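You operate a simulated robot arm through the tools that you are given. There is no shell and no other tool. Be economical: measure what you need, move in short steps, check, and stop when the job is done.

Carry out the task below with a simulated robot arm. There is one attempt and no reset: what you move stays moved.

JOB
Tidy up at the mending end of the counter. At the end: the pink stain stick is on the brown card box (marked "OATS"); the purple chalk holder is on the counter in front of the shoe dryer; the white reel is on the counter in front of the shoe dryer; the brown wooden clothes brush is on the counter in front of the shoe dryer; whatever was shut is shut again. Leave all else as you found it, and nothing knocked over.
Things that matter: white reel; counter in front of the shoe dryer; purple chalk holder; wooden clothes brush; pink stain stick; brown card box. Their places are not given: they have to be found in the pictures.

It is judged by the outcome, as a careful person would: the job done as asked, and still so three seconds after it is handed in. It fails if anything else is knocked over, pushed out of place, dropped, spilled or broken.

ROBOT AND FRAMES
A 6-joint arm with a two-finger parallel gripper, fixed in place. Base frame: the origin is at the foot of the arm, x ahead of it, y to its left, z up; the work surface is at about z = 0.9. Lengths are in m, angles in degrees, forces in N, time in s.
With the tool pointing down near the work surface it reaches from about 0.24 to 0.66 m from the base axis. Its first joint turns from -66.0 to 66.0 degrees. Payload 2.9 kg.
Tool frame: the origin (TCP) lies between the finger pads and is the grasp point; the fingertips stand 0.03 m ahead of it; z points along the fingers, y is the line along which they close. The gripper opens to 0.11 m. The fingers are 0.02 m wide and 0.01 m thick; the gripper's body (0.048 by 0.112 m) begins 0.055 m behind the TCP.
Orientation is that of the tool frame in the base frame, as a unit quaternion [x, y, z, w]. With the fingers straight down and closing along the base's y, the tool's x points along the base's -x, its y along +y and its z along -z.

CONTROLS
- The arm moves only by the tool arm_command. Its argument "rows" is one flat list of numbers, 7 for each row, row after row: the shift along the tool's x, y, z in m, then the turn, a rotation vector about the tool's x, y, z in degrees, then the finger opening in m, from 0 to 0.11. In form: [dx, dy, dz, rx, ry, rz, jaw, dx, dy, dz, rx, ry, rz, jaw, ...]. A call has 1 to 20 rows; each row is the pose to reach, as a shift and turn from the pose commanded when the call began, along the tool's axes at that moment. Rows are played at 5 a second. More than 0.05 m and 8.6 degrees between two rows, or a gripper value outside its range, and nothing of the call is played. A pose out of reach is approached as far as the arm can. The call stops where the force on the tool passes 40 N (or 10 N more than at its start, if that is more) or the arm is blocked; 0.2 s more then pass. The fingers move at their own pace (about 0.108 m/s each) and stop on an object; they squeeze with about 35 N. The grip force told is the motor's: it shows also when the fingers shut on nothing. Time passes only in rows, and 0.2 s behind the last, so rows that repeat a pose let the fingers close. The reply holds the time, the measured pose of the TCP, the force on the tool along the base axes, the opening and the grip force, in the units named above and with some noise.
- Cameras (640 x 400 px; columns grow to the right, rows downward): "scene" is fixed at [0.0915, 0.4465, 1.3951]; the picture's right is [-0.60, -0.80, 0.00], its down [-0.38, 0.29, -0.88] and it looks along [0.70, -0.53, -0.48] (base axes); focal length 214 px, centre (320, 200). "wrist" rides on the gripper at [-0.036, 0, -0.057] in the tool frame; the picture's right is [0.00, -1.00, 0.00], its down [0.97, 0.00, -0.24] and it looks along [0.24, 0.00, 0.97] (tool axes); focal length 218 px, centre (320, 200).
- capture(camera): a new picture of that camera. It takes no simulated time.
- pixel_to_xyz(camera, pixels): for up to 12 pixels [column, row] of the newest picture of that camera ("zoom" is the newest enlarged one), the place [x, y, z] in the base frame of the surface seen there, good to about 0.003 m. It takes no simulated time.
- close_up(camera, box): a new picture of the part [left, top, right, bottom] of that camera's present view, enlarged. It takes no simulated time.
- finish_job(): hands the job in; it is judged then, once.

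Work in short steps. Measure before you move; look again where a grasp or a placing could have gone wrong, and mend it. You have 80 turns and 34 pictures in all, those below and enlarged ones among them. Open the gripper and draw the arm clear of the work before you hand the job in, unless the task says otherwise; then end with one line.

The tools are called by a JSON object that holds its "fn" and its "kwargs". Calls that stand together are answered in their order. arm_command: Moves the arm, as the interface text tells. Its arguments: {"type":"object","properties":{"rows":{"type":"array","items":{"type":"number"}}},"required":["rows"]} The other tools are called the same way: capture (camera) takes a picture; pixel_to_xyz (camera, pixels) gives the place of the surface under pixels of a picture; close_up (camera, box) takes an enlarged picture of a part of a camera's view; finish_job () hands the job in.

At the start:

```text
time_s: 0.0
ee_pos: [0.3181, 0.2141, 1.2773]
tcp_rot: [0.001, 1.0, 0.0, 0.0]
ft_force: [-0.1, -0.5, -0.1]
width: 0.1101
grasp_force: 0.1
```

scene: 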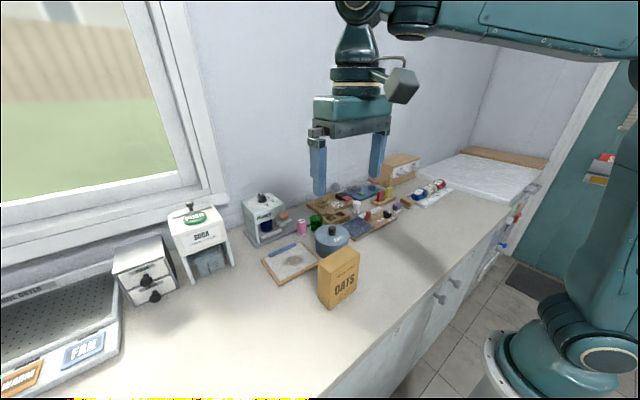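
wrist: 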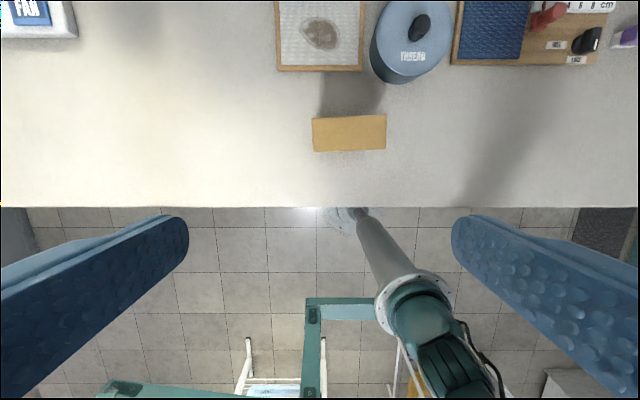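

The scene shows the counter with clutter around (250-450, 150-280). I enlarge both halves of it to identify the items.

{"fn": "close_up", "kwargs": {"camera": "scene", "box": [290, 140, 470, 252]}}

{"fn": "close_up", "kwargs": {"camera": "scene", "box": [100, 180, 370, 320]}}

```text
3.56 times, centred on (380, 196) of scene
```

zoom: 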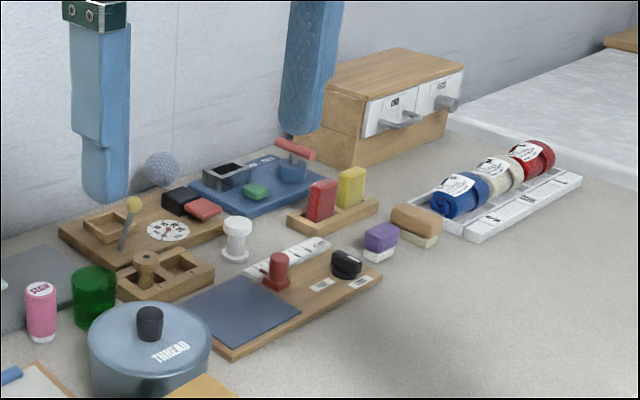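

```text
2.37 times, centred on (235, 250) of scene
```

zoom: 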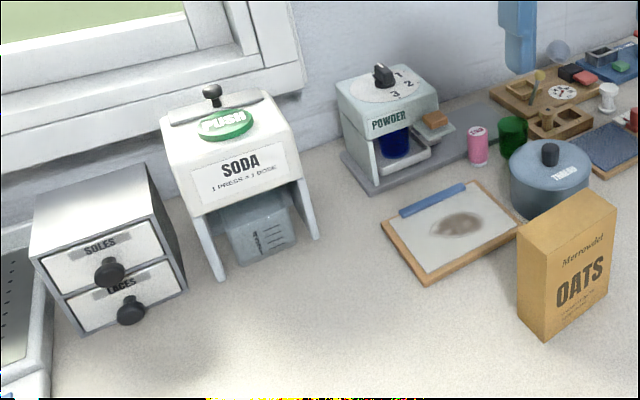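

I want to read the labels: the pink cylinder near (302,227), and the appliance with the "FAN" button at left (50,340).

{"fn": "close_up", "kwargs": {"camera": "scene", "box": [0, 240, 180, 400]}}

{"fn": "close_up", "kwargs": {"camera": "scene", "box": [280, 190, 420, 278]}}

```text
2.50 times, centred on (90, 320) of scene
```

zoom: 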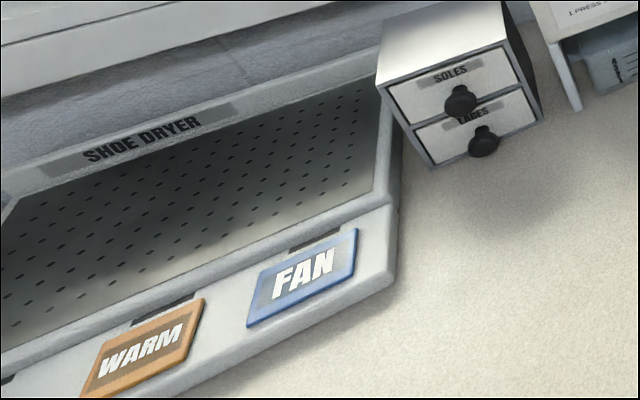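

```text
4.55 times, centred on (350, 234) of scene
```

zoom: 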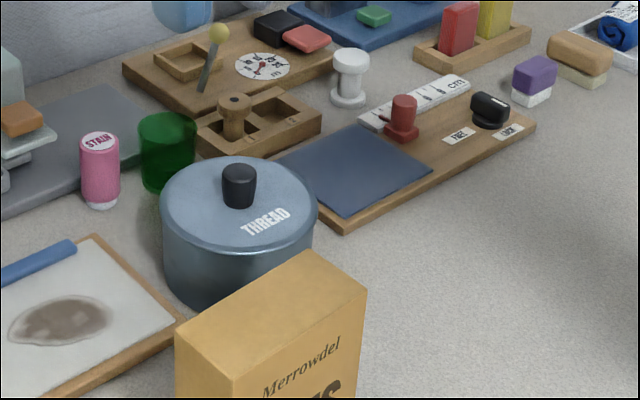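

All four items stand in the open and nothing needs opening. I measure them in this zoom, and the dryer front and box top in the scene picture.

{"fn": "pixel_to_xyz", "kwargs": {"camera": "zoom", "pixels": [[99, 140], [100, 180], [100, 205], [350, 58], [348, 80], [348, 104], [535, 75], [530, 98], [580, 50], [578, 75], [270, 290], [345, 280]]}}

{"fn": "capture", "kwargs": {"camera": "scene"}}

{"fn": "pixel_to_xyz", "kwargs": {"camera": "scene", "pixels": [[319, 262], [340, 249], [358, 252], [330, 264], [118, 345], [119, 325], [90, 370], [150, 340], [130, 375], [200, 330], [152, 297], [340, 285]]}}

```text
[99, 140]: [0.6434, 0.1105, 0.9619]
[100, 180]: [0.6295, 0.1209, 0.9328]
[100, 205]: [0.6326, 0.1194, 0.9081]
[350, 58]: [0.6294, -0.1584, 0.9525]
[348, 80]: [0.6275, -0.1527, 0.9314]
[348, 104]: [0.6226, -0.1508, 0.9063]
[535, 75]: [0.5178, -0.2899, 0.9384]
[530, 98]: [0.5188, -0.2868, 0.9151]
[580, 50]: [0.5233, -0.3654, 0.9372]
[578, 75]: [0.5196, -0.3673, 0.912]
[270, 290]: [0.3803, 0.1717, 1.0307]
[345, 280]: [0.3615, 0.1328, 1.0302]
```

```text
27 pictures are left
```

scene: 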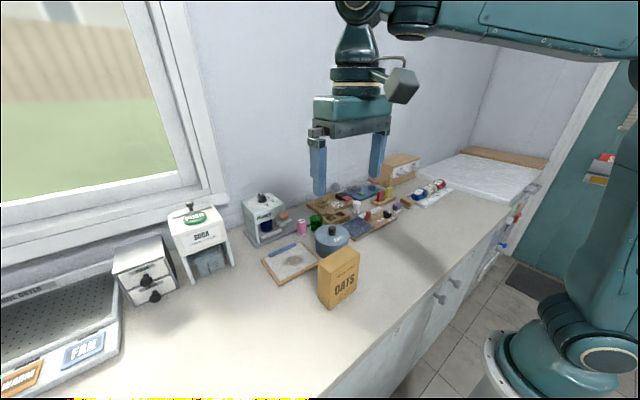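

```text
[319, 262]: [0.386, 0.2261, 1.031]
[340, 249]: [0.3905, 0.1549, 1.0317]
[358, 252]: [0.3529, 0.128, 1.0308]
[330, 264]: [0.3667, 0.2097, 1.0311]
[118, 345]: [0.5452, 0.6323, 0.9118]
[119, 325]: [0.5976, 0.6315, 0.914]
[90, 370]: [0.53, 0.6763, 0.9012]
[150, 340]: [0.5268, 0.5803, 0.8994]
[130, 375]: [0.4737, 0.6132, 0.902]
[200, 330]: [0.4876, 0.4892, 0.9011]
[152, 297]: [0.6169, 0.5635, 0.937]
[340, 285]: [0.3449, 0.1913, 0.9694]
```

The dryer's front edge is at x≈0.545 and its right end at y≈0.63, which is near the edge of reach. I move the arm left to view that area from above.

{"fn": "arm_command", "kwargs": {"rows": [0, 0.04, 0, 0, 0, 0, 0.11, 0, 0.08, 0, 0, 0, 0, 0.11, 0, 0.12, 0, 0, 0, 0, 0.11, 0, 0.16, 0, 0, 0, 0, 0.11, 0, 0.2, 0, 0, 0, 0, 0.11, 0, 0.24, 0, 0, 0, 0, 0.11, 0, 0.28, 0, 0, 0, 0, 0.11, 0, 0.28, 0, 0, 0, 0, 0.11]}}

{"fn": "capture", "kwargs": {"camera": "wrist"}}

```text
time_s: 1.8
ee_pos: [0.3015, 0.4618, 1.2574]
tcp_rot: [0.0, 1.0, 0.0, 0.0]
ft_force: [0.6, -0.9, -0.5]
width: 0.1097
grasp_force: 0.1
out of reach, approached as far as the arm can: row 6, 7, 8
```

```text
26 pictures are left
```

wrist: 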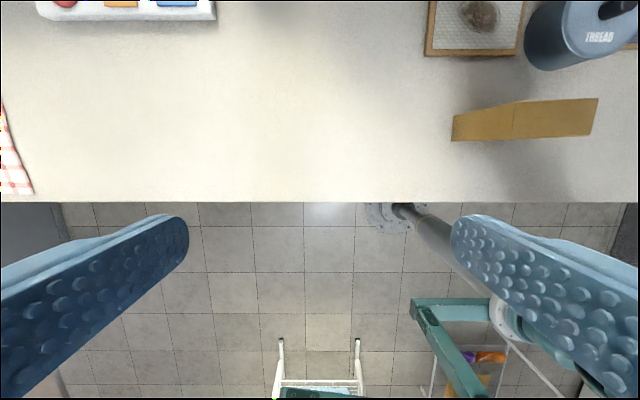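

The dryer is at upper left (37–215, row ~20), the counter front edge is at row ~203. I measure them.

{"fn": "pixel_to_xyz", "kwargs": {"camera": "wrist", "pixels": [[213, 16], [205, 26], [45, 24], [120, 26], [200, 198], [100, 198], [20, 185], [130, 100], [200, 100], [515, 120], [458, 130], [590, 120]]}}

```text
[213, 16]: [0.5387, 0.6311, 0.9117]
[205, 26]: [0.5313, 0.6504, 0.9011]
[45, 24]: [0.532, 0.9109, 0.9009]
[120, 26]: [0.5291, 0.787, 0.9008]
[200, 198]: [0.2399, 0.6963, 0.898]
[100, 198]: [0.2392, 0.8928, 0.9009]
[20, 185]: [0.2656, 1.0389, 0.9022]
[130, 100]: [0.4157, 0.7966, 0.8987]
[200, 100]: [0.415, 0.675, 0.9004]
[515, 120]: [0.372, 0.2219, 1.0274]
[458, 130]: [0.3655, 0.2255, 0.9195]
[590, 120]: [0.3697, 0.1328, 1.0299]
```

The zone in front of the dryer runs x 0.24–0.53, y 0.63–0.92. That is out of straight-down reach, so I will pick and place those items with the tool tilted outward. First I fly over the items for a top view.

{"fn": "arm_command", "kwargs": {"rows": [-0.02, -0.0375, 0.01, 0, 0, 0, 0.11, -0.04, -0.075, 0.02, 0, 0, 0, 0.11, -0.06, -0.1125, 0.03, 0, 0, 0, 0.11, -0.08, -0.15, 0.04, 0, 0, 0, 0.11, -0.1, -0.1875, 0.05, 0, 0, 0, 0.11, -0.12, -0.225, 0.06, 0, 0, 0, 0.11, -0.14, -0.2625, 0.07, 0, 0, 0, 0.11, -0.16, -0.3, 0.08, 0, 0, 0, 0.11, -0.18, -0.3375, 0.09, 0, 0, 0, 0.11, -0.2, -0.375, 0.1, 0, 0, 0, 0.11, -0.22, -0.412, 0.11, 0, 0, 0, 0.11, -0.22, -0.45, 0.11, 0, 0, 0, 0.11, -0.22, -0.45, 0.11, 0, 0, 0, 0.11]}}

{"fn": "capture", "kwargs": {"camera": "wrist"}}

```text
time_s: 4.6
ee_pos: [0.5243, 0.0102, 1.1473]
tcp_rot: [0.0, 1.0, 0.001, 0.0]
ft_force: [-0.5, 0.9, 0.3]
width: 0.1101
grasp_force: 0.1
```

```text
25 pictures are left
```

wrist: 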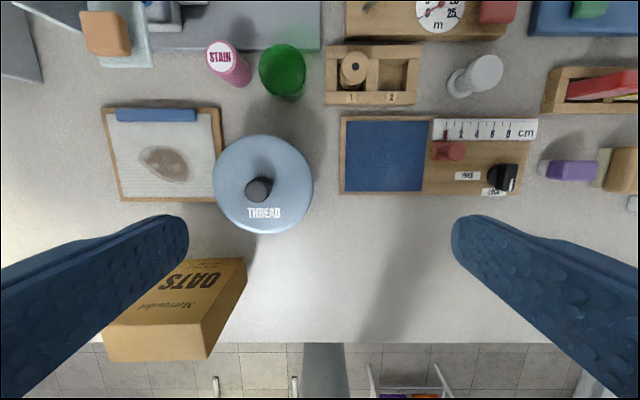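

Clear top view: stain stick (228,62), green cup (283,70), reel (475,77), purple holder (568,169), brush (620,170). I measure their tops, bases and neighbours.

{"fn": "pixel_to_xyz", "kwargs": {"camera": "wrist", "pixels": [[219, 56], [240, 80], [262, 70], [283, 52], [486, 70], [459, 84], [262, 52], [450, 150], [575, 170], [544, 168], [612, 150], [610, 185]]}}

{"fn": "pixel_to_xyz", "kwargs": {"camera": "wrist", "pixels": [[215, 45], [186, 45], [318, 47], [206, 56], [232, 56], [219, 43], [219, 69], [550, 180], [595, 162], [628, 152], [625, 188], [634, 200]]}}

```text
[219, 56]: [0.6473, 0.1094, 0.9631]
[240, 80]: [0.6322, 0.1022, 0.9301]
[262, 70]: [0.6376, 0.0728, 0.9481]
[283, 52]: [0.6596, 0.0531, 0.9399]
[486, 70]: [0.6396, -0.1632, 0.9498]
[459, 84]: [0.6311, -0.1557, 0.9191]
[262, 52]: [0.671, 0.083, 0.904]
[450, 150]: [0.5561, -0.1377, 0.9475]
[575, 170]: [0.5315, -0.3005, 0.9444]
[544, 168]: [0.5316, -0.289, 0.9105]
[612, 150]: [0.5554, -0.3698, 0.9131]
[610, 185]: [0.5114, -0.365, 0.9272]
```

```text
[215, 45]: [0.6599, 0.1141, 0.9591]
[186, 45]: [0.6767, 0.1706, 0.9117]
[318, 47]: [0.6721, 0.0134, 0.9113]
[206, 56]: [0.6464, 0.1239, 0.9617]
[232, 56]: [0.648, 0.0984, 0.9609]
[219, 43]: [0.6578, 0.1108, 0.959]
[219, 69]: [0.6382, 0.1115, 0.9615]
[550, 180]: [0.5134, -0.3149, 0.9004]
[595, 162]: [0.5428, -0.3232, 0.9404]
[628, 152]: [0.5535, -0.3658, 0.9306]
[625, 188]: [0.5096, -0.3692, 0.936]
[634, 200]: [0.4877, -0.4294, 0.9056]
```

The stain stick is at (0.646, 0.111), top z≈0.962, with only ~18 mm to the cup, so I will close along a diagonal line (45° yaw). I hover above it and check reach.

{"fn": "arm_command", "kwargs": {"rows": [-0.02, 0.0168, 0.008, 0, 0, 8, 0.07, -0.04, 0.0336, 0.016, 0, 0, 16, 0.07, -0.06, 0.05, 0.03, 0, 0, 24, 0.07, -0.08, 0.067, 0.05, 0, 0, 32, 0.07, -0.1, 0.085, 0.08, 0, 0, 40, 0.07, -0.115, 0.096, 0.11, 0, 0, 48, 0.07, -0.122, 0.101, 0.137, 0, 0, 48, 0.07, -0.122, 0.101, 0.137, 0, 0, 48, 0.07]}}

{"fn": "capture", "kwargs": {"camera": "wrist"}}

```text
time_s: 6.4
ee_pos: [0.6432, 0.1147, 1.0094]
tcp_rot: [0.407, 0.913, 0.0, 0.0]
ft_force: [-1.0, 0.2, -0.1]
width: 0.0697
grasp_force: 0.0
```

```text
24 pictures are left
```

wrist: 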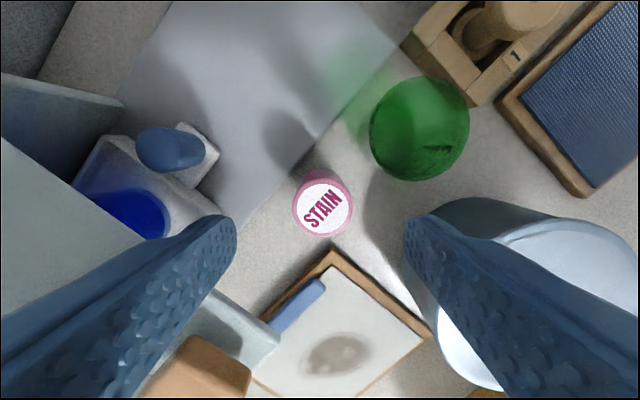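

Hover reached. The stick top at (323,208) is ~6 mm off along tool −x; I check the thread tin's edge and the powder tray against the fingers before lowering.

{"fn": "pixel_to_xyz", "kwargs": {"camera": "wrist", "pixels": [[323, 206], [440, 207], [470, 205], [410, 262], [378, 150], [300, 215], [323, 250], [280, 330], [205, 385], [170, 150], [205, 190], [245, 225]]}}

```text
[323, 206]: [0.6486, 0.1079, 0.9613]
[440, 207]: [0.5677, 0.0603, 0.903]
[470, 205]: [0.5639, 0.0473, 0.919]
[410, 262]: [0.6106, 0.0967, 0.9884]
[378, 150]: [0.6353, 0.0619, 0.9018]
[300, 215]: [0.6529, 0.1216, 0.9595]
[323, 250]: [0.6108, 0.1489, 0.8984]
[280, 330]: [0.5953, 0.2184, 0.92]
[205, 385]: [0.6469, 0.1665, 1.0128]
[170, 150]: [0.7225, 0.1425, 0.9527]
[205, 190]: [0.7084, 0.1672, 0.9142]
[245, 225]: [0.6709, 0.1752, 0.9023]
```

Clear. Lower to z≈0.948 with a narrower opening, then close on the stick.

{"fn": "arm_command", "kwargs": {"rows": [-0.006, -0.001, 0, 0, 0, 0, 0.052, -0.006, -0.001, 0.02, 0, 0, 0, 0.052, -0.006, -0.001, 0.04, 0, 0, 0, 0.052, -0.006, -0.001, 0.06, 0, 0, 0, 0.052, -0.006, -0.001, 0.061, 0, 0, 0, 0.052]}}

{"fn": "capture", "kwargs": {"camera": "wrist"}}

```text
time_s: 7.3
ee_pos: [0.6493, 0.1107, 0.9793]
tcp_rot: [0.406, 0.914, 0.007, 0.009]
ft_force: [0.4, -1.5, 4.8]
width: 0.0517
grasp_force: 0.0
stopped in row 4: the force on the tool passed its limit (the readings are from after the stop); the commanded pose is now the measured one
```

```text
23 pictures are left
```

wrist: 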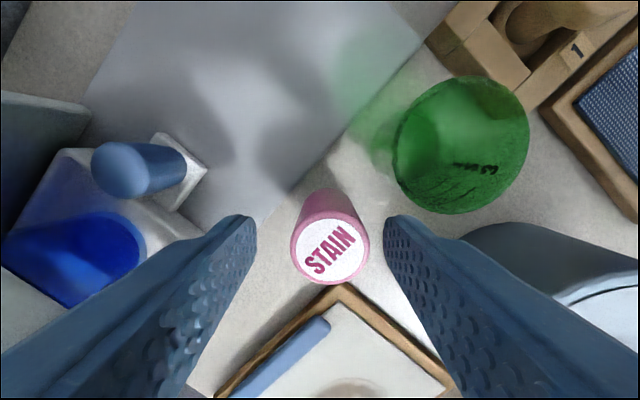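

The descent was stopped by contact at z≈0.979. I look from the scene camera to find what touched.

{"fn": "close_up", "kwargs": {"camera": "scene", "box": [220, 130, 400, 290]}}

{"fn": "pixel_to_xyz", "kwargs": {"camera": "wrist", "pixels": [[30, 130], [85, 120], [60, 180], [10, 290], [120, 175], [330, 255], [365, 245], [295, 245], [620, 290], [560, 290]]}}

```text
2.50 times, centred on (310, 210) of scene
```

zoom: 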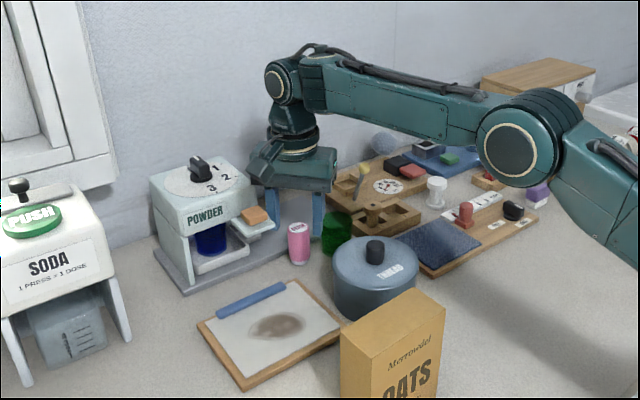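

```text
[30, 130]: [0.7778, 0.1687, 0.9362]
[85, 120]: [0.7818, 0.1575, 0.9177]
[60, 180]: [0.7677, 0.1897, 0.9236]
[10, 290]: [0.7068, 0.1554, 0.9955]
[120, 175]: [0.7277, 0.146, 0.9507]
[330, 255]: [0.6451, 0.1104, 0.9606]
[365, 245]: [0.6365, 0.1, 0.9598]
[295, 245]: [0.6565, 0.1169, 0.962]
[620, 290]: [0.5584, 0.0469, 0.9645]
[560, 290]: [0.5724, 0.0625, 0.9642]
```

{"fn": "pixel_to_xyz", "kwargs": {"camera": "zoom", "pixels": [[255, 214], [270, 225], [235, 168], [243, 195], [208, 190], [240, 235], [255, 170], [270, 195], [298, 230], [325, 225], [195, 158], [250, 210]]}}

```text
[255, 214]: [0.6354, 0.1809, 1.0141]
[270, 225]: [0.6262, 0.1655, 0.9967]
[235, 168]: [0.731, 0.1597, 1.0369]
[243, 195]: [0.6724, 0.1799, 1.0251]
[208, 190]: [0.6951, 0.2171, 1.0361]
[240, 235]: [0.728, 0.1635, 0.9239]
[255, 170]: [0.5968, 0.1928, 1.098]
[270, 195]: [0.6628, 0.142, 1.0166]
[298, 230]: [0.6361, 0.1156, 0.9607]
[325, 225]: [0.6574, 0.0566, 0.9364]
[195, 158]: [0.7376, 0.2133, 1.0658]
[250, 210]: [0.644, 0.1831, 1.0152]
```

The gripper body's left end touched the powder machine's top edge (z≈1.037, y≈0.155). I lift, undo the 1.3° tilt and turn to close along x, which keeps the body away from machine and tin.

{"fn": "arm_command", "kwargs": {"rows": [0, 0, -0.02, 0, 0, 0, 0.07, 0, 0, -0.035, 0.2, 0, 7, 0.07, 0, 0, -0.035, 0.4, 0.05, 14, 0.07, 0, 0, -0.035, 0.6, 0.07, 21, 0.07, 0, 0, -0.035, 0.9, 0.1, 28, 0.07, 0, 0, -0.035, 1.1, 0.13, 35, 0.07, 0, 0, -0.035, 1.32, 0.16, 42.1, 0.07, 0, 0, -0.035, 1.32, 0.16, 42.1, 0.06]}}

{"fn": "capture", "kwargs": {"camera": "wrist"}}

```text
time_s: 9.1
ee_pos: [0.6471, 0.1091, 1.0136]
tcp_rot: [0.707, 0.708, -0.002, -0.001]
ft_force: [0.0, 0.0, 0.0]
width: 0.0601
grasp_force: 0.1
```

```text
21 pictures are left
```

wrist: 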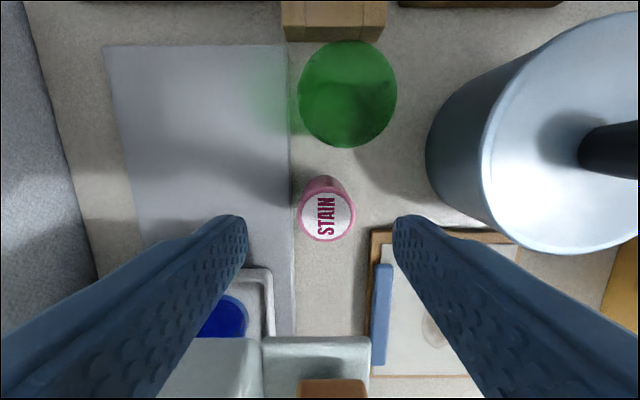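

Aligned; the stick top sits at (327,215), ~3.5 mm toward −y tool. Descend to z≈0.957 and close.

{"fn": "arm_command", "kwargs": {"rows": [0, -0.003, 0.0, 0, 0, 0, 0.055, 0, -0.003, 0.02, 0, 0, 0, 0.055, 0, -0.003, 0.04, 0, 0, 0, 0.055, 0, -0.003, 0.057, 0, 0, 0, 0.055, 0, -0.003, 0.057, 0, 0, 0, 0.055, 0, -0.003, 0.057, 0, 0, 0, 0.0, 0, -0.003, 0.057, 0, 0, 0, 0.0, 0, -0.003, 0.057, 0, 0, 0, 0.0]}}

```text
time_s: 10.9
ee_pos: [0.645, 0.1084, 0.9579]
tcp_rot: [0.707, 0.707, -0.002, -0.001]
ft_force: [0.4, 0.4, 0.7]
width: 0.0304
grasp_force: 34.6
```

Gripped (width 30 mm). I lift it up and inward over the tin to a height above the box, then look.

{"fn": "arm_command", "kwargs": {"rows": [0, -0.008, -0.025, 0, 0, 0, 0, 0, -0.018, -0.055, 0, 0, 0, 0, 0, -0.03, -0.085, 0, 0, 0, 0, 0, -0.04, -0.12, 0, 0, 0, 0, 0.005, -0.06, -0.16, 0, 0, 0, 0, 0.01, -0.08, -0.2, 0, 0, 0, 0, 0.02, -0.12, -0.2, 0, 0, 0, 0, 0.035, -0.16, -0.2, 0, 0, 0, 0, 0.05, -0.2, -0.2, 0, 0, 0, 0, 0.068, -0.235, -0.2, 0, 0, 0, 0, 0.068, -0.235, -0.2, 0, 0, 0, 0]}}

{"fn": "capture", "kwargs": {"camera": "wrist"}}

```text
time_s: 13.3
ee_pos: [0.4084, 0.1802, 1.1599]
tcp_rot: [0.706, 0.708, -0.003, -0.001]
ft_force: [-0.3, 1.0, -0.5]
width: 0.0306
grasp_force: 35.5
```

```text
20 pictures are left
```

wrist: 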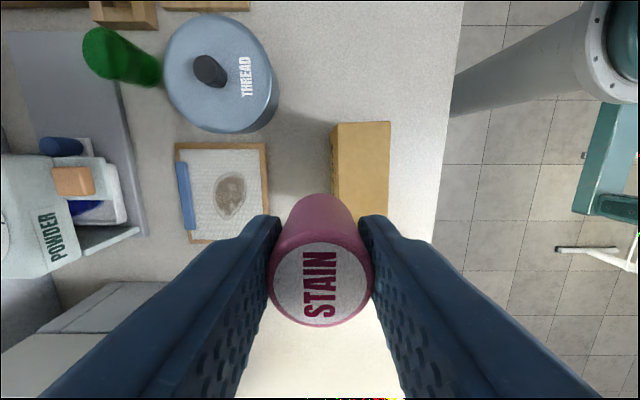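

The box top shows at columns 337–390; I measure its edges.

{"fn": "pixel_to_xyz", "kwargs": {"camera": "wrist", "pixels": [[341, 126], [387, 125], [340, 150], [388, 150], [339, 180], [387, 180], [386, 205], [362, 122]]}}

{"fn": "close_up", "kwargs": {"camera": "scene", "box": [290, 170, 410, 320]}}

{"fn": "pixel_to_xyz", "kwargs": {"camera": "scene", "pixels": [[319, 264], [330, 270], [358, 254], [345, 248], [335, 252]]}}

```text
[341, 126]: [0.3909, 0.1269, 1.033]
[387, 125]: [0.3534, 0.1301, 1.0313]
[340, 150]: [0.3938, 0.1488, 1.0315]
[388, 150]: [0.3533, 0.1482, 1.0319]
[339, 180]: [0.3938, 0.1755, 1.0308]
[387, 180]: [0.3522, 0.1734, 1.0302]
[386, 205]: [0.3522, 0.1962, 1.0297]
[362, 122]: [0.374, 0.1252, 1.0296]
```

```text
2.67 times, centred on (350, 245) of scene
```

zoom: 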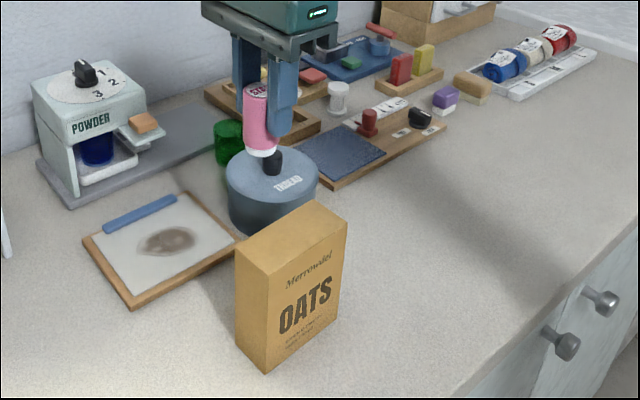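

```text
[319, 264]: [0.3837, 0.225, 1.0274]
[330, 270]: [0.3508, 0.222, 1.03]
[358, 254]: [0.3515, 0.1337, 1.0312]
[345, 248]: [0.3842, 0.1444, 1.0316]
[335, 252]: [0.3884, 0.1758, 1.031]
```

Box top spans x 0.350–0.395, y 0.124–0.227; centre (0.3725, 0.1755). I move over it and lower to just above contact.

{"fn": "arm_command", "kwargs": {"rows": [-0.004, -0.018, 0, 0, 0, 0, 0, -0.004, -0.036, 0, 0, 0, 0, 0, -0.004, -0.036, 0.03, 0, 0, 0, 0, -0.004, -0.036, 0.055, 0, 0, 0, 0, -0.004, -0.036, 0.064, 0, 0, 0, 0, -0.004, -0.036, 0.067, 0, 0, 0, 0, -0.004, -0.036, 0.069, 0, 0, 0, 0, -0.004, -0.036, 0.069, 0, 0, 0, 0]}}

{"fn": "close_up", "kwargs": {"camera": "scene", "box": [290, 190, 390, 320]}}

```text
time_s: 15.1
ee_pos: [0.3731, 0.1713, 1.0895]
tcp_rot: [0.707, 0.707, -0.001, 0.0]
ft_force: [0.8, 0.3, -0.5]
width: 0.0306
grasp_force: 35.2
```

```text
3.08 times, centred on (340, 255) of scene
```

zoom: 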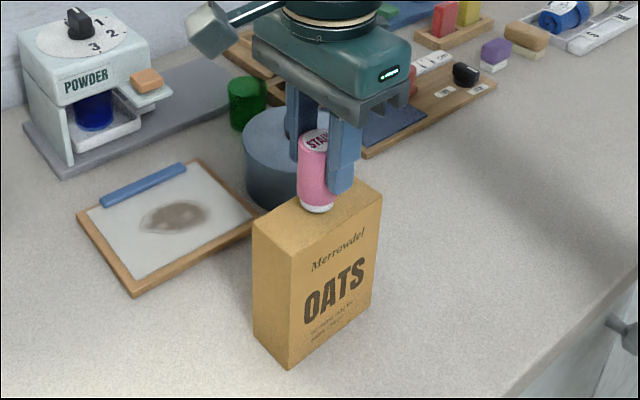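

The stick is centred just above the box. I creep down a few mm to feel contact.

{"fn": "arm_command", "kwargs": {"rows": [0, 0, 0.001, 0, 0, 0, 0, 0, 0, 0.002, 0, 0, 0, 0, 0, 0, 0.003, 0, 0, 0, 0, 0, 0, 0.003, 0, 0, 0, 0]}}

```text
time_s: 16.1
ee_pos: [0.3746, 0.1733, 1.0869]
tcp_rot: [0.707, 0.707, -0.002, 0.0]
ft_force: [-0.2, 0.5, 2.2]
width: 0.0305
grasp_force: 34.8
```

Slight contact force (2.2 N). Release gently, then rise.

{"fn": "arm_command", "kwargs": {"rows": [0, 0, 0.0005, 0, 0, 0, 0, 0, 0, 0.0005, 0, 0, 0, 0.034, 0, 0, 0.0005, 0, 0, 0, 0.045, 0, 0, 0.0005, 0, 0, 0, 0.055, 0, 0, -0.03, 0, 0, 0, 0.055, 0, 0, -0.07, 0, 0, 0, 0.06, 0, 0, -0.1, 0, 0, 0, 0.06]}}

{"fn": "close_up", "kwargs": {"camera": "scene", "box": [240, 170, 400, 320]}}

```text
time_s: 17.7
ee_pos: [0.377, 0.1751, 1.1869]
tcp_rot: [0.707, 0.708, -0.002, -0.001]
ft_force: [0.3, 0.2, -1.4]
width: 0.0601
grasp_force: 0.1
```

```text
2.67 times, centred on (320, 245) of scene
```

zoom: 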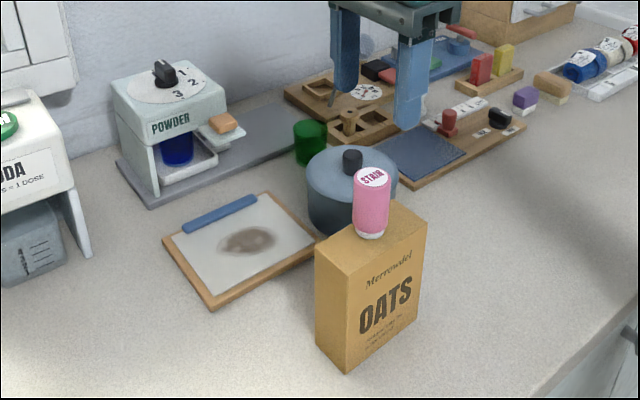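

The stain stick stands safely on the box. Now I fly right for a top view of the purple holder, brush and reel, turning the yaw to face outward there.

{"fn": "arm_command", "kwargs": {"rows": [-0.045, 0.006, 0, 0, 0, 0, 0.08, -0.09, 0.012, 0, 0, 0, -7, 0.08, -0.135, 0.018, 0, 0, 0, -14, 0.08, -0.18, 0.024, 0, 0, 0, -21, 0.08, -0.225, 0.03, 0, 0, 0, -28, 0.08, -0.27, 0.036, 0, 0, 0, -35, 0.08, -0.315, 0.042, 0.01, 0, 0, -42, 0.08, -0.36, 0.048, 0.02, 0, 0, -50, 0.08, -0.405, 0.054, 0.03, 0, 0, -58, 0.08, -0.445, 0.06, 0.04, 0, 0, -58, 0.08, -0.445, 0.06, 0.04, 0, 0, -58, 0.08]}}

{"fn": "capture", "kwargs": {"camera": "wrist"}}

```text
time_s: 20.1
ee_pos: [0.4372, -0.273, 1.1447]
tcp_rot: [0.274, 0.962, -0.002, -0.002]
ft_force: [0.1, 0.1, 0.0]
width: 0.0798
grasp_force: 0.1
```

```text
16 pictures are left
```

wrist: 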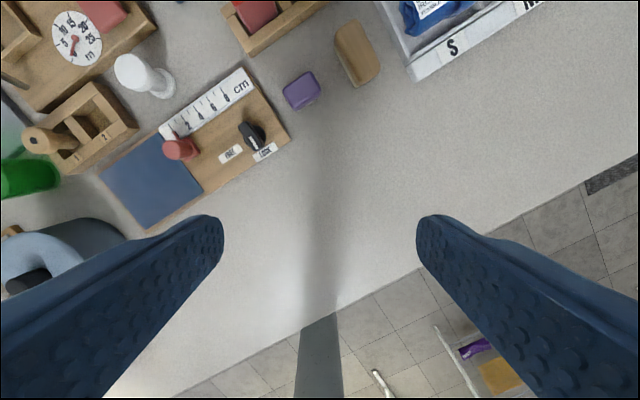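

Purple holder at (302,91), brush at (357,53), reel (145,77). I measure their outlines.

{"fn": "pixel_to_xyz", "kwargs": {"camera": "wrist", "pixels": [[284, 88], [310, 73], [320, 90], [295, 108], [302, 91], [337, 30], [352, 22], [378, 72], [356, 82], [357, 52], [407, 66], [278, 115]]}}

{"fn": "pixel_to_xyz", "kwargs": {"camera": "wrist", "pixels": [[130, 70], [118, 70], [142, 64], [165, 82], [173, 85], [160, 95], [180, 150], [265, 55], [250, 90], [255, 135], [125, 110], [395, 20]]}}

```text
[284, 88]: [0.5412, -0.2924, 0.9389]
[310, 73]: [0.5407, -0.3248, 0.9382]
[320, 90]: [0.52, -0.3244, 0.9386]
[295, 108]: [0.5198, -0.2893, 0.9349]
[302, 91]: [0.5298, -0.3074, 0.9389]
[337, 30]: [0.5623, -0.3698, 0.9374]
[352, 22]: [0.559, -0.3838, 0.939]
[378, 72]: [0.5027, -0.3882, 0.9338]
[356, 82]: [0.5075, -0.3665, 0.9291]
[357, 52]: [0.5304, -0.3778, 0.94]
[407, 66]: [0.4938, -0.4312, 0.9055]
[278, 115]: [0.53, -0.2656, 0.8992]
```

```text
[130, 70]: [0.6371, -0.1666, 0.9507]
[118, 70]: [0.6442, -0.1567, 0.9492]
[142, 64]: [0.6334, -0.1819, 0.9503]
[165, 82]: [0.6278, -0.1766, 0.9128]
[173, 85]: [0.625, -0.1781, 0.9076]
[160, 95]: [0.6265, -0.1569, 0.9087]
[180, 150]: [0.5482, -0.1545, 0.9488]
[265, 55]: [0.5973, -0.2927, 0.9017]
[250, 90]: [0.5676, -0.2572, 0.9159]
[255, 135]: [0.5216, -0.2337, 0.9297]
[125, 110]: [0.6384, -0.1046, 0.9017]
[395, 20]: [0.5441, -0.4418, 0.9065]
```

Purple: centre (0.530, −0.307), 35 mm along y; brush: centre (0.532, −0.377), 60 mm along x; reel ≈(0.632, −0.166). I start with the brush: square up the yaw above it, heading +x.

{"fn": "arm_command", "kwargs": {"rows": [-0.02, -0.02, 0.015, 0, 0, -8, 0.06, -0.04, -0.04, 0.03, 0, 0, -16, 0.06, -0.06, -0.06, 0.045, 0, 0, -24, 0.06, -0.075, -0.076, 0.06, 0, 0, -31.8, 0.06, -0.075, -0.076, 0.06, 0, 0, -31.8, 0.06]}}

{"fn": "arm_command", "kwargs": {"rows": [0, 0, 0.01, 0, -7.5, 0, 0.052, 0, 0, 0.02, 0, -15, 0, 0.052, 0, 0, 0.03, 0, -22.5, 0, 0.052, 0, 0, 0.04, 0, -30, 0, 0.052, 0, 0, 0.05, 0, -37.5, 0, 0.052, 0, 0, 0.055, 0, -45, 0, 0.052, 0, 0, 0.055, 0, -45, 0, 0.052]}}

{"fn": "capture", "kwargs": {"camera": "wrist"}}

```text
time_s: 21.3
ee_pos: [0.4591, -0.3763, 1.088]
tcp_rot: [0.001, 1.0, -0.002, -0.002]
ft_force: [-0.3, 0.5, 0.1]
width: 0.06
grasp_force: 0.2
```

```text
time_s: 22.9
ee_pos: [0.4615, -0.3756, 1.0307]
tcp_rot: [0.0, 0.924, -0.001, 0.382]
ft_force: [0.6, 0.1, 0.5]
width: 0.0521
grasp_force: 0.1
```

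```text
15 pictures are left
```

wrist: 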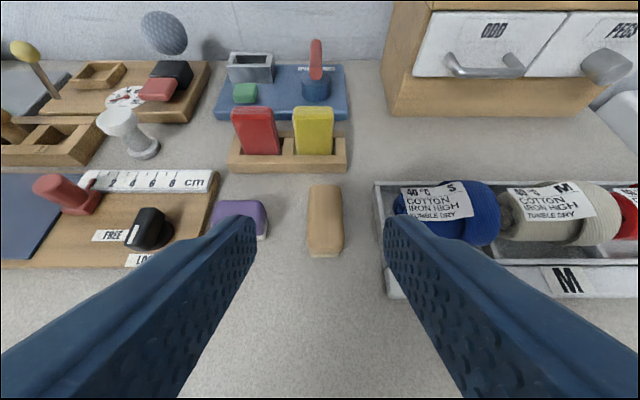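

Tilt is correct and the brush lies centred at (324,220). I check the tray edge and brush sides before going in.

{"fn": "pixel_to_xyz", "kwargs": {"camera": "wrist", "pixels": [[382, 235], [380, 200], [388, 285], [310, 215], [341, 215], [325, 190], [325, 240], [325, 252], [265, 222], [340, 245], [309, 245]]}}

```text
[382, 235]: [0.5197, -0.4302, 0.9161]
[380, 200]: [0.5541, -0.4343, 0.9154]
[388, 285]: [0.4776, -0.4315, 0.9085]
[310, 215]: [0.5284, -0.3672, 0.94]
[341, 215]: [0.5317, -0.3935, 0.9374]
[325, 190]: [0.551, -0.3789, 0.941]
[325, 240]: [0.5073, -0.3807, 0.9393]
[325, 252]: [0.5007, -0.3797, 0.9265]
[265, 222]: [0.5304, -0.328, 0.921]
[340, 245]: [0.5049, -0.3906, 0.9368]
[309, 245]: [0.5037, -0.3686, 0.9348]
```

Brush centre y≈−0.3795. I shift and slide in along the tilted tool axis to (0.530, −0.3795, 0.934), then close.

{"fn": "arm_command", "kwargs": {"rows": [0.0198, -0.004, 0.02, 0, 0, 0, 0.05, 0.0198, -0.004, 0.05, 0, 0, 0, 0.05, 0.0198, -0.004, 0.08, 0, 0, 0, 0.05, 0.0198, -0.004, 0.1, 0, 0, 0, 0.05, 0.0198, -0.004, 0.1167, 0, 0, 0, 0.05, 0.0198, -0.004, 0.1167, 0, 0, 0, 0.05]}}

{"fn": "arm_command", "kwargs": {"rows": [0, 0, 0, 0, 0, 0, 0.02, 0, 0, 0, 0, 0, 0, 0.0, 0, 0, 0, 0, 0, 0, 0.0]}}

```text
time_s: 24.3
ee_pos: [0.5272, -0.3814, 0.9354]
tcp_rot: [0.001, 0.925, 0.0, 0.38]
ft_force: [0.9, -0.6, 0.8]
width: 0.0501
grasp_force: 0.1
```

```text
time_s: 25.1
ee_pos: [0.5274, -0.3811, 0.9349]
tcp_rot: [0.001, 0.924, -0.001, 0.382]
ft_force: [0.4, 0.1, -0.4]
width: 0.0296
grasp_force: 34.8
```

Brush gripped (30 mm). I lift it clear and carry it left at z≈1.18, first without turning.

{"fn": "arm_command", "kwargs": {"rows": [-0.0318, 0, -0.0318, 0, 0, 0, 0, -0.053, 0, -0.0742, 0, 0, 0, 0, -0.0672, 0.005, -0.1166, 0, 0, 0, 0, -0.0813, 0.01, -0.1591, 0, 0, 0, 0, -0.099, 0.02, -0.198, 0, 0, 0, 0, -0.1202, 0.05, -0.2262, 0, 0, 0, 0, -0.1202, 0.095, -0.2262, 0, 0, 0, 0, -0.1202, 0.14, -0.2262, 0, 0, 0, 0, -0.1202, 0.185, -0.2262, 0, 0, 0, 0, -0.1202, 0.23, -0.2262, 0, 0, 0, 0, -0.1202, 0.275, -0.2262, 0, 0, 0, 0, -0.1202, 0.28, -0.2262, 0, 0, 0, 0]}}

{"fn": "arm_command", "kwargs": {"rows": [-0.0071, 0.0423, 0.0071, -4.596, 0, -4.596, 0, -0.0141, 0.0846, 0.0141, -9.19, 0, -9.19, 0, -0.0212, 0.1269, 0.0212, -13.79, 0, -13.79, 0, -0.0247, 0.1692, 0.0247, -18.38, 0, -18.38, 0, -0.0283, 0.2115, 0.0283, -22.98, 0, -22.98, 0, -0.0283, 0.2538, 0.0283, -27.58, 0, -27.58, 0, -0.0247, 0.2961, 0.0247, -32.17, 0, -32.17, 0, -0.0141, 0.3384, 0.0141, -36.77, 0, -36.77, 0, -0.0035, 0.3807, 0.0035, -41.36, 0, -41.36, 0, 0.0141, 0.423, -0.0141, -45.96, 0, -45.96, 0, 0.0318, 0.4653, -0.0318, -50.56, 0, -50.56, 0, 0.0495, 0.5076, -0.0495, -55.15, 0, -55.15, 0, 0.065, 0.55, -0.065, -59.75, 0, -59.75, 0, 0.065, 0.55, -0.065, -59.75, 0, -59.75, 0]}}

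```text
time_s: 27.7
ee_pos: [0.4535, -0.1047, 1.1782]
tcp_rot: [0.0, 0.924, -0.001, 0.381]
ft_force: [-0.2, 0.4, -0.6]
width: 0.0292
grasp_force: 34.8
```

```text
time_s: 30.7
ee_pos: [0.3608, 0.4515, 1.1805]
tcp_rot: [-0.621, 0.685, 0.257, 0.282]
ft_force: [0.1, 0.0, -0.7]
width: 0.0293
grasp_force: 35.3
```

Turned to heading ≈84.5°. I glide forward-down along the tool axis to hover at (0.41, 0.66, 0.985), checking reach.

{"fn": "arm_command", "kwargs": {"rows": [-0.002, -0.004, 0.041, 0, 0, 0, 0, -0.004, -0.008, 0.082, 0, 0, 0, 0, -0.006, -0.012, 0.123, 0, 0, 0, 0, -0.008, -0.017, 0.164, 0, 0, 0, 0, -0.0095, -0.021, 0.205, 0, 0, 0, 0, -0.011, -0.025, 0.246, 0, 0, 0, 0, -0.0118, -0.0288, 0.2882, 0, 0, 0, 0, -0.0118, -0.0288, 0.2882, 0, 0, 0, 0]}}

{"fn": "capture", "kwargs": {"camera": "wrist"}}

```text
time_s: 32.5
ee_pos: [0.4115, 0.66, 0.9811]
tcp_rot: [-0.62, 0.685, 0.258, 0.281]
ft_force: [0.0, -0.1, -0.2]
width: 0.0292
grasp_force: 35.0
```

```text
14 pictures are left
```

wrist: 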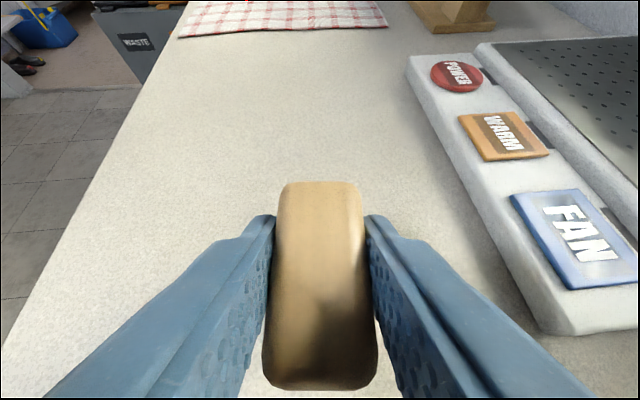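

Reached easily. I try pushing further into the zone, to (0.43, 0.69), still hovering.

{"fn": "arm_command", "kwargs": {"rows": [-0.0224, -0.0155, 0.0224, 0, 0, 0, 0, -0.0224, -0.0155, 0.0224, 0, 0, 0, 0]}}

```text
time_s: 33.1
ee_pos: [0.4222, 0.6717, 0.9794]
tcp_rot: [-0.62, 0.685, 0.258, 0.282]
ft_force: [0.0, 0.0, -1.1]
width: 0.0293
grasp_force: 35.0
out of reach, approached as far as the arm can: row 1, 2
```

The limit is near (0.422, 0.672). I lower straight down there to z≈0.937.

{"fn": "arm_command", "kwargs": {"rows": [0.017, 0.0036, 0.0138, 0, 0, 0, 0, 0.0332, 0.0036, 0.027, 0, 0, 0, 0, 0.0332, 0.0036, 0.027, 0, 0, 0, 0]}}

```text
time_s: 33.9
ee_pos: [0.4214, 0.6672, 0.9365]
tcp_rot: [-0.621, 0.684, 0.258, 0.282]
ft_force: [0.2, -0.6, -1.4]
width: 0.0295
grasp_force: 35.0
```

Creep down up to 3 mm to feel the counter.

{"fn": "arm_command", "kwargs": {"rows": [0.0007, 0, 0.0007, 0, 0, 0, 0, 0.0014, 0, 0.0014, 0, 0, 0, 0, 0.0021, 0, 0.0021, 0, 0, 0, 0, 0.0021, 0, 0.0021, 0, 0, 0, 0]}}

```text
time_s: 34.9
ee_pos: [0.4201, 0.6675, 0.9355]
tcp_rot: [-0.62, 0.684, 0.258, 0.284]
ft_force: [1.4, -1.9, 7.7]
width: 0.0294
grasp_force: 35.0
```

Contact (7.7 N). Open and back out along the tool axis.

{"fn": "arm_command", "kwargs": {"rows": [0, 0, 0, 0, 0, 0, 0.034, 0, 0, 0, 0, 0, 0, 0.045, 0, 0, 0, 0, 0, 0, 0.055, 0, 0, -0.03, 0, 0, 0, 0.055, 0, 0, -0.07, 0, 0, 0, 0.055, 0, 0, -0.11, 0, 0, 0, 0.055, 0, 0, -0.11, 0, 0, 0, 0.055]}}

{"fn": "capture", "kwargs": {"camera": "wrist"}}

{"fn": "pixel_to_xyz", "kwargs": {"camera": "wrist", "pixels": [[320, 190], [320, 210], [300, 205], [340, 205], [320, 230]]}}

```text
time_s: 36.5
ee_pos: [0.4105, 0.5884, 1.0118]
tcp_rot: [-0.62, 0.685, 0.258, 0.282]
ft_force: [0.3, 0.2, 0.1]
width: 0.0551
grasp_force: 0.1
```

```text
13 pictures are left
```

wrist: 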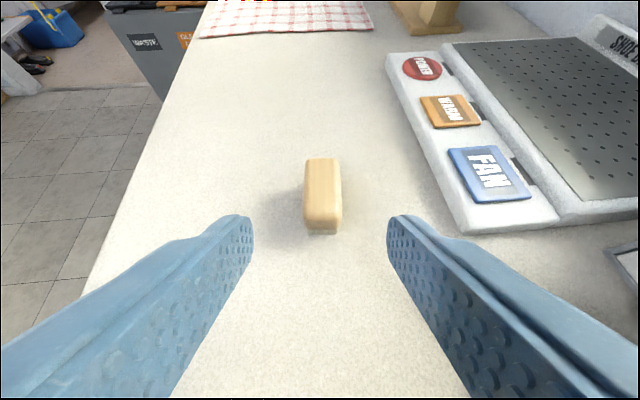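

```text
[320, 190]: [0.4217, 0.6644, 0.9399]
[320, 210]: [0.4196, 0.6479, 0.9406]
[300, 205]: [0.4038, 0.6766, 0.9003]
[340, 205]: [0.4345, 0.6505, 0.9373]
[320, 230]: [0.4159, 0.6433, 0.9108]
```

The brush rests upright at about (0.42, 0.67) in front of the dryer. I go back up and around for the purple holder.

{"fn": "arm_command", "kwargs": {"rows": [-0.0037, 0.0073, -0.0439, 0, 0, 0, 0.06, -0.0073, 0.0146, -0.0877, 0, 0, 0, 0.06, -0.011, 0.022, -0.1316, 0, 0, 0, 0.06, -0.0146, 0.0293, -0.1754, 0, 0, 0, 0.06, -0.0183, 0.0366, -0.2193, 0, 0, 0, 0.06, -0.0183, 0.0366, -0.2193, 0, 0, 0, 0.06]}}

{"fn": "arm_command", "kwargs": {"rows": [0.0273, -0.0288, -0.0273, 4.596, 0, 4.596, 0.06, 0.0546, -0.0577, -0.0546, 9.19, 0, 9.19, 0.06, 0.0823, -0.0815, -0.0823, 13.79, 0, 13.79, 0.06, 0.1099, -0.1054, -0.1099, 18.38, 0, 18.38, 0.06, 0.1379, -0.1242, -0.1379, 22.98, 0, 22.98, 0.06, 0.1659, -0.1431, -0.1659, 27.58, 0, 27.58, 0.06, 0.1944, -0.152, -0.1944, 32.17, 0, 32.17, 0.06, 0.2231, -0.161, -0.2231, 36.77, 0, 36.77, 0.06, 0.2521, -0.1649, -0.2521, 41.36, 0, 41.36, 0.06, 0.2811, -0.1689, -0.2811, 45.96, 0, 45.96, 0.06, 0.3104, -0.1678, -0.3104, 50.56, 0, 50.56, 0.06, 0.3398, -0.1668, -0.3398, 55.15, 0, 55.15, 0.06, 0.3691, -0.1658, -0.3691, 59.75, 0, 59.75, 0.06, 0.3985, -0.1648, -0.3985, 59.75, 0, 59.75, 0.06, 0.4278, -0.1637, -0.4278, 59.75, 0, 59.75, 0.06, 0.4571, -0.1627, -0.4571, 59.75, 0, 59.75, 0.06, 0.4858, -0.1666, -0.4858, 59.75, 0, 59.75, 0.06, 0.4858, -0.1666, -0.4858, 59.75, 0, 59.75, 0.06]}}

```text
time_s: 37.9
ee_pos: [0.3671, 0.4533, 1.1802]
tcp_rot: [-0.621, 0.685, 0.259, 0.281]
ft_force: [-0.4, -0.8, 0.9]
width: 0.06
grasp_force: 0.0
```

```text
time_s: 41.7
ee_pos: [0.4651, -0.2488, 1.1792]
tcp_rot: [0.0, 0.924, -0.001, 0.381]
ft_force: [-0.2, 1.1, -0.5]
width: 0.06
grasp_force: 0.2
```

Move to the pre-grasp point in line with the purple holder and look.

{"fn": "arm_command", "kwargs": {"rows": [0.0318, -0.0145, 0.0272, 0, 0, 0, 0.05, 0.0637, -0.029, 0.0545, 0, 0, 0, 0.05, 0.0955, -0.0435, 0.0817, 0, 0, 0, 0.05, 0.1273, -0.058, 0.1089, 0, 0, 0, 0.05, 0.1273, -0.058, 0.1089, 0, 0, 0, 0.048]}}

{"fn": "capture", "kwargs": {"camera": "wrist"}}

{"fn": "pixel_to_xyz", "kwargs": {"camera": "wrist", "pixels": [[300, 210], [340, 210], [320, 195], [320, 225], [320, 240], [300, 240], [340, 240], [260, 220], [240, 200], [220, 190]]}}

```text
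time_s: 42.9
ee_pos: [0.4476, -0.3082, 1.0121]
tcp_rot: [0.0, 0.924, -0.001, 0.382]
ft_force: [-0.6, 0.4, 0.3]
width: 0.0482
grasp_force: 0.0
```

```text
12 pictures are left
```

wrist: 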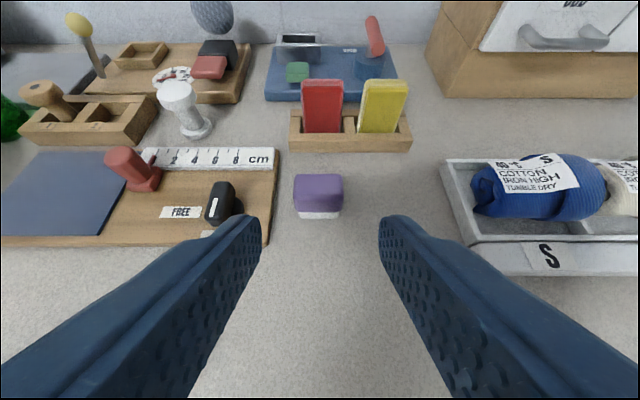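

```text
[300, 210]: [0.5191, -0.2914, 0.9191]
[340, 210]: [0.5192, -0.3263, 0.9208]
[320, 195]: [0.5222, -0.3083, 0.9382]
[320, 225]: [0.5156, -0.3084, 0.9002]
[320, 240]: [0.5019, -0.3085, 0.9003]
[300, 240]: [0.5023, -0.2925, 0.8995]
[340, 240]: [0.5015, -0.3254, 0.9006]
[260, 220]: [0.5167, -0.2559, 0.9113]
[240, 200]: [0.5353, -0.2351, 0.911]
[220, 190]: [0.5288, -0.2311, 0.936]
```

Purple holder centred (320,195), y from −0.289 to −0.3275. Slide in and close.

{"fn": "arm_command", "kwargs": {"rows": [-0.0031, 0, 0.03, 0, 0, 0, 0.05, -0.0031, 0, 0.06, 0, 0, 0, 0.05, -0.0031, 0, 0.09, 0, 0, 0, 0.05, -0.0031, 0, 0.1135, 0, 0, 0, 0.05, -0.0031, 0, 0.1135, 0, 0, 0, 0.05, -0.0031, 0, 0.1135, 0, 0, 0, 0.02, -0.0031, 0, 0.1135, 0, 0, 0, 0.0, -0.0031, 0, 0.1135, 0, 0, 0, 0.0]}}

```text
time_s: 44.7
ee_pos: [0.5295, -0.3062, 0.9337]
tcp_rot: [0.001, 0.924, -0.001, 0.381]
ft_force: [-0.2, 0.3, -0.4]
width: 0.0391
grasp_force: 35.1
```

Gripped (39 mm). Lift and carry by the same route.

{"fn": "arm_command", "kwargs": {"rows": [-0.0318, 0, -0.0318, 0, 0, 0, 0, -0.053, 0, -0.0742, 0, 0, 0, 0, -0.0672, 0.0, -0.1166, 0, 0, 0, 0, -0.0813, 0.0, -0.1591, 0, 0, 0, 0, -0.099, 0.01, -0.198, 0, 0, 0, 0, -0.1202, 0.03, -0.2262, 0, 0, 0, 0, -0.1202, 0.075, -0.2262, 0, 0, 0, 0, -0.1202, 0.12, -0.2262, 0, 0, 0, 0, -0.1202, 0.165, -0.2262, 0, 0, 0, 0, -0.1202, 0.207, -0.2262, 0, 0, 0, 0, -0.1202, 0.207, -0.2262, 0, 0, 0, 0]}}

{"fn": "arm_command", "kwargs": {"rows": [-0.0071, 0.0423, 0.0071, -4.596, 0, -4.596, 0, -0.0141, 0.0846, 0.0141, -9.19, 0, -9.19, 0, -0.0212, 0.1269, 0.0212, -13.79, 0, -13.79, 0, -0.0247, 0.1692, 0.0247, -18.38, 0, -18.38, 0, -0.0283, 0.2115, 0.0283, -22.98, 0, -22.98, 0, -0.0283, 0.2538, 0.0283, -27.58, 0, -27.58, 0, -0.0247, 0.2961, 0.0247, -32.17, 0, -32.17, 0, -0.0141, 0.3384, 0.0141, -36.77, 0, -36.77, 0, -0.0035, 0.3807, 0.0035, -41.36, 0, -41.36, 0, 0.0141, 0.423, -0.0141, -45.96, 0, -45.96, 0, 0.0318, 0.4653, -0.0318, -50.56, 0, -50.56, 0, 0.0495, 0.5076, -0.0495, -55.15, 0, -55.15, 0, 0.065, 0.55, -0.065, -59.75, 0, -59.75, 0, 0.065, 0.55, -0.065, -59.75, 0, -59.75, 0]}}

```text
time_s: 47.1
ee_pos: [0.4547, -0.0985, 1.1816]
tcp_rot: [0.001, 0.925, -0.001, 0.38]
ft_force: [-0.3, 0.1, -0.5]
width: 0.0392
grasp_force: 34.9
```

```text
time_s: 50.1
ee_pos: [0.3626, 0.4532, 1.1792]
tcp_rot: [-0.621, 0.685, 0.258, 0.282]
ft_force: [-0.1, 0.6, -0.8]
width: 0.0393
grasp_force: 35.5
```

Glide to hover at (0.352, 0.69, 0.98), left of the brush.

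{"fn": "arm_command", "kwargs": {"rows": [-0.0036, 0.0048, 0.0438, 0, 0, 0, 0, -0.0072, 0.0095, 0.0876, 0, 0, 0, 0, -0.0108, 0.0143, 0.1314, 0, 0, 0, 0, -0.0143, 0.019, 0.1753, 0, 0, 0, 0, -0.0179, 0.0238, 0.2191, 0, 0, 0, 0, -0.0215, 0.0285, 0.2629, 0, 0, 0, 0, -0.0251, 0.0333, 0.3067, 0, 0, 0, 0, -0.0251, 0.0333, 0.3067, 0, 0, 0, 0]}}

{"fn": "capture", "kwargs": {"camera": "wrist"}}

```text
time_s: 51.9
ee_pos: [0.3534, 0.6921, 0.9816]
tcp_rot: [-0.621, 0.685, 0.257, 0.282]
ft_force: [0.6, -0.9, -0.5]
width: 0.0393
grasp_force: 34.8
```

```text
11 pictures are left
```

wrist: 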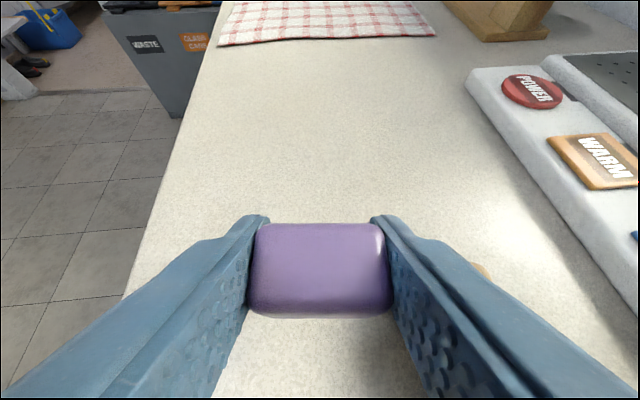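

Lower vertically to z≈0.937, then creep.

{"fn": "arm_command", "kwargs": {"rows": [0.015, 0, 0.015, 0, 0, 0, 0, 0.0308, 0, 0.0308, 0, 0, 0, 0, 0.0315, 0, 0.0315, 0, 0, 0, 0, 0.0322, 0, 0.0322, 0, 0, 0, 0, 0.033, 0, 0.033, 0, 0, 0, 0, 0.033, 0, 0.033, 0, 0, 0, 0]}}

```text
time_s: 53.3
ee_pos: [0.3524, 0.6883, 0.9341]
tcp_rot: [-0.62, 0.686, 0.256, 0.283]
ft_force: [0.5, 0.5, 0.0]
width: 0.0392
grasp_force: 34.7
```

{"fn": "arm_command", "kwargs": {"rows": [0.0007, 0, 0.0007, 0, 0, 0, 0, 0.0014, 0, 0.0014, 0, 0, 0, 0, 0.0014, 0, 0.0014, 0, 0, 0, 0]}}

```text
time_s: 54.1
ee_pos: [0.353, 0.689, 0.9324]
tcp_rot: [-0.621, 0.685, 0.258, 0.282]
ft_force: [-0.4, -0.4, 3.6]
width: 0.0395
grasp_force: 35.0
```

Contact felt (3.6 N). Open modestly (brush is 3 cm to the side) and back out along the tool axis.

{"fn": "arm_command", "kwargs": {"rows": [0, 0, 0, 0, 0, 0, 0.043, 0, 0, 0, 0, 0, 0, 0.049, 0, 0, 0, 0, 0, 0, 0.051, 0, 0, -0.03, 0, 0, 0, 0.051, 0, 0, -0.07, 0, 0, 0, 0.051, 0, 0, -0.11, 0, 0, 0, 0.051, 0, 0, -0.11, 0, 0, 0, 0.051]}}

{"fn": "capture", "kwargs": {"camera": "wrist"}}

{"fn": "pixel_to_xyz", "kwargs": {"camera": "wrist", "pixels": [[300, 195], [345, 195], [322, 188], [385, 195], [395, 215]]}}

```text
time_s: 55.7
ee_pos: [0.3438, 0.6085, 1.0067]
tcp_rot: [-0.621, 0.685, 0.257, 0.282]
ft_force: [0.1, -0.1, -0.1]
width: 0.0512
grasp_force: 0.0
```

```text
10 pictures are left
```

wrist: 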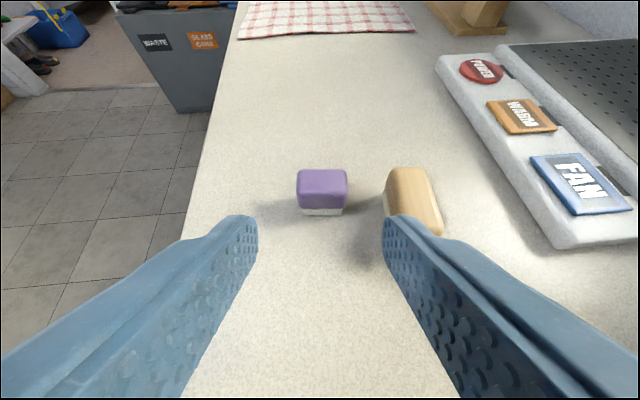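

```text
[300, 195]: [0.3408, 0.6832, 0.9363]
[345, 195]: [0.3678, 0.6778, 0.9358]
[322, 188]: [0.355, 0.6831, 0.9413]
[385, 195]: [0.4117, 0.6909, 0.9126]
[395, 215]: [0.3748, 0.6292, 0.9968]
```

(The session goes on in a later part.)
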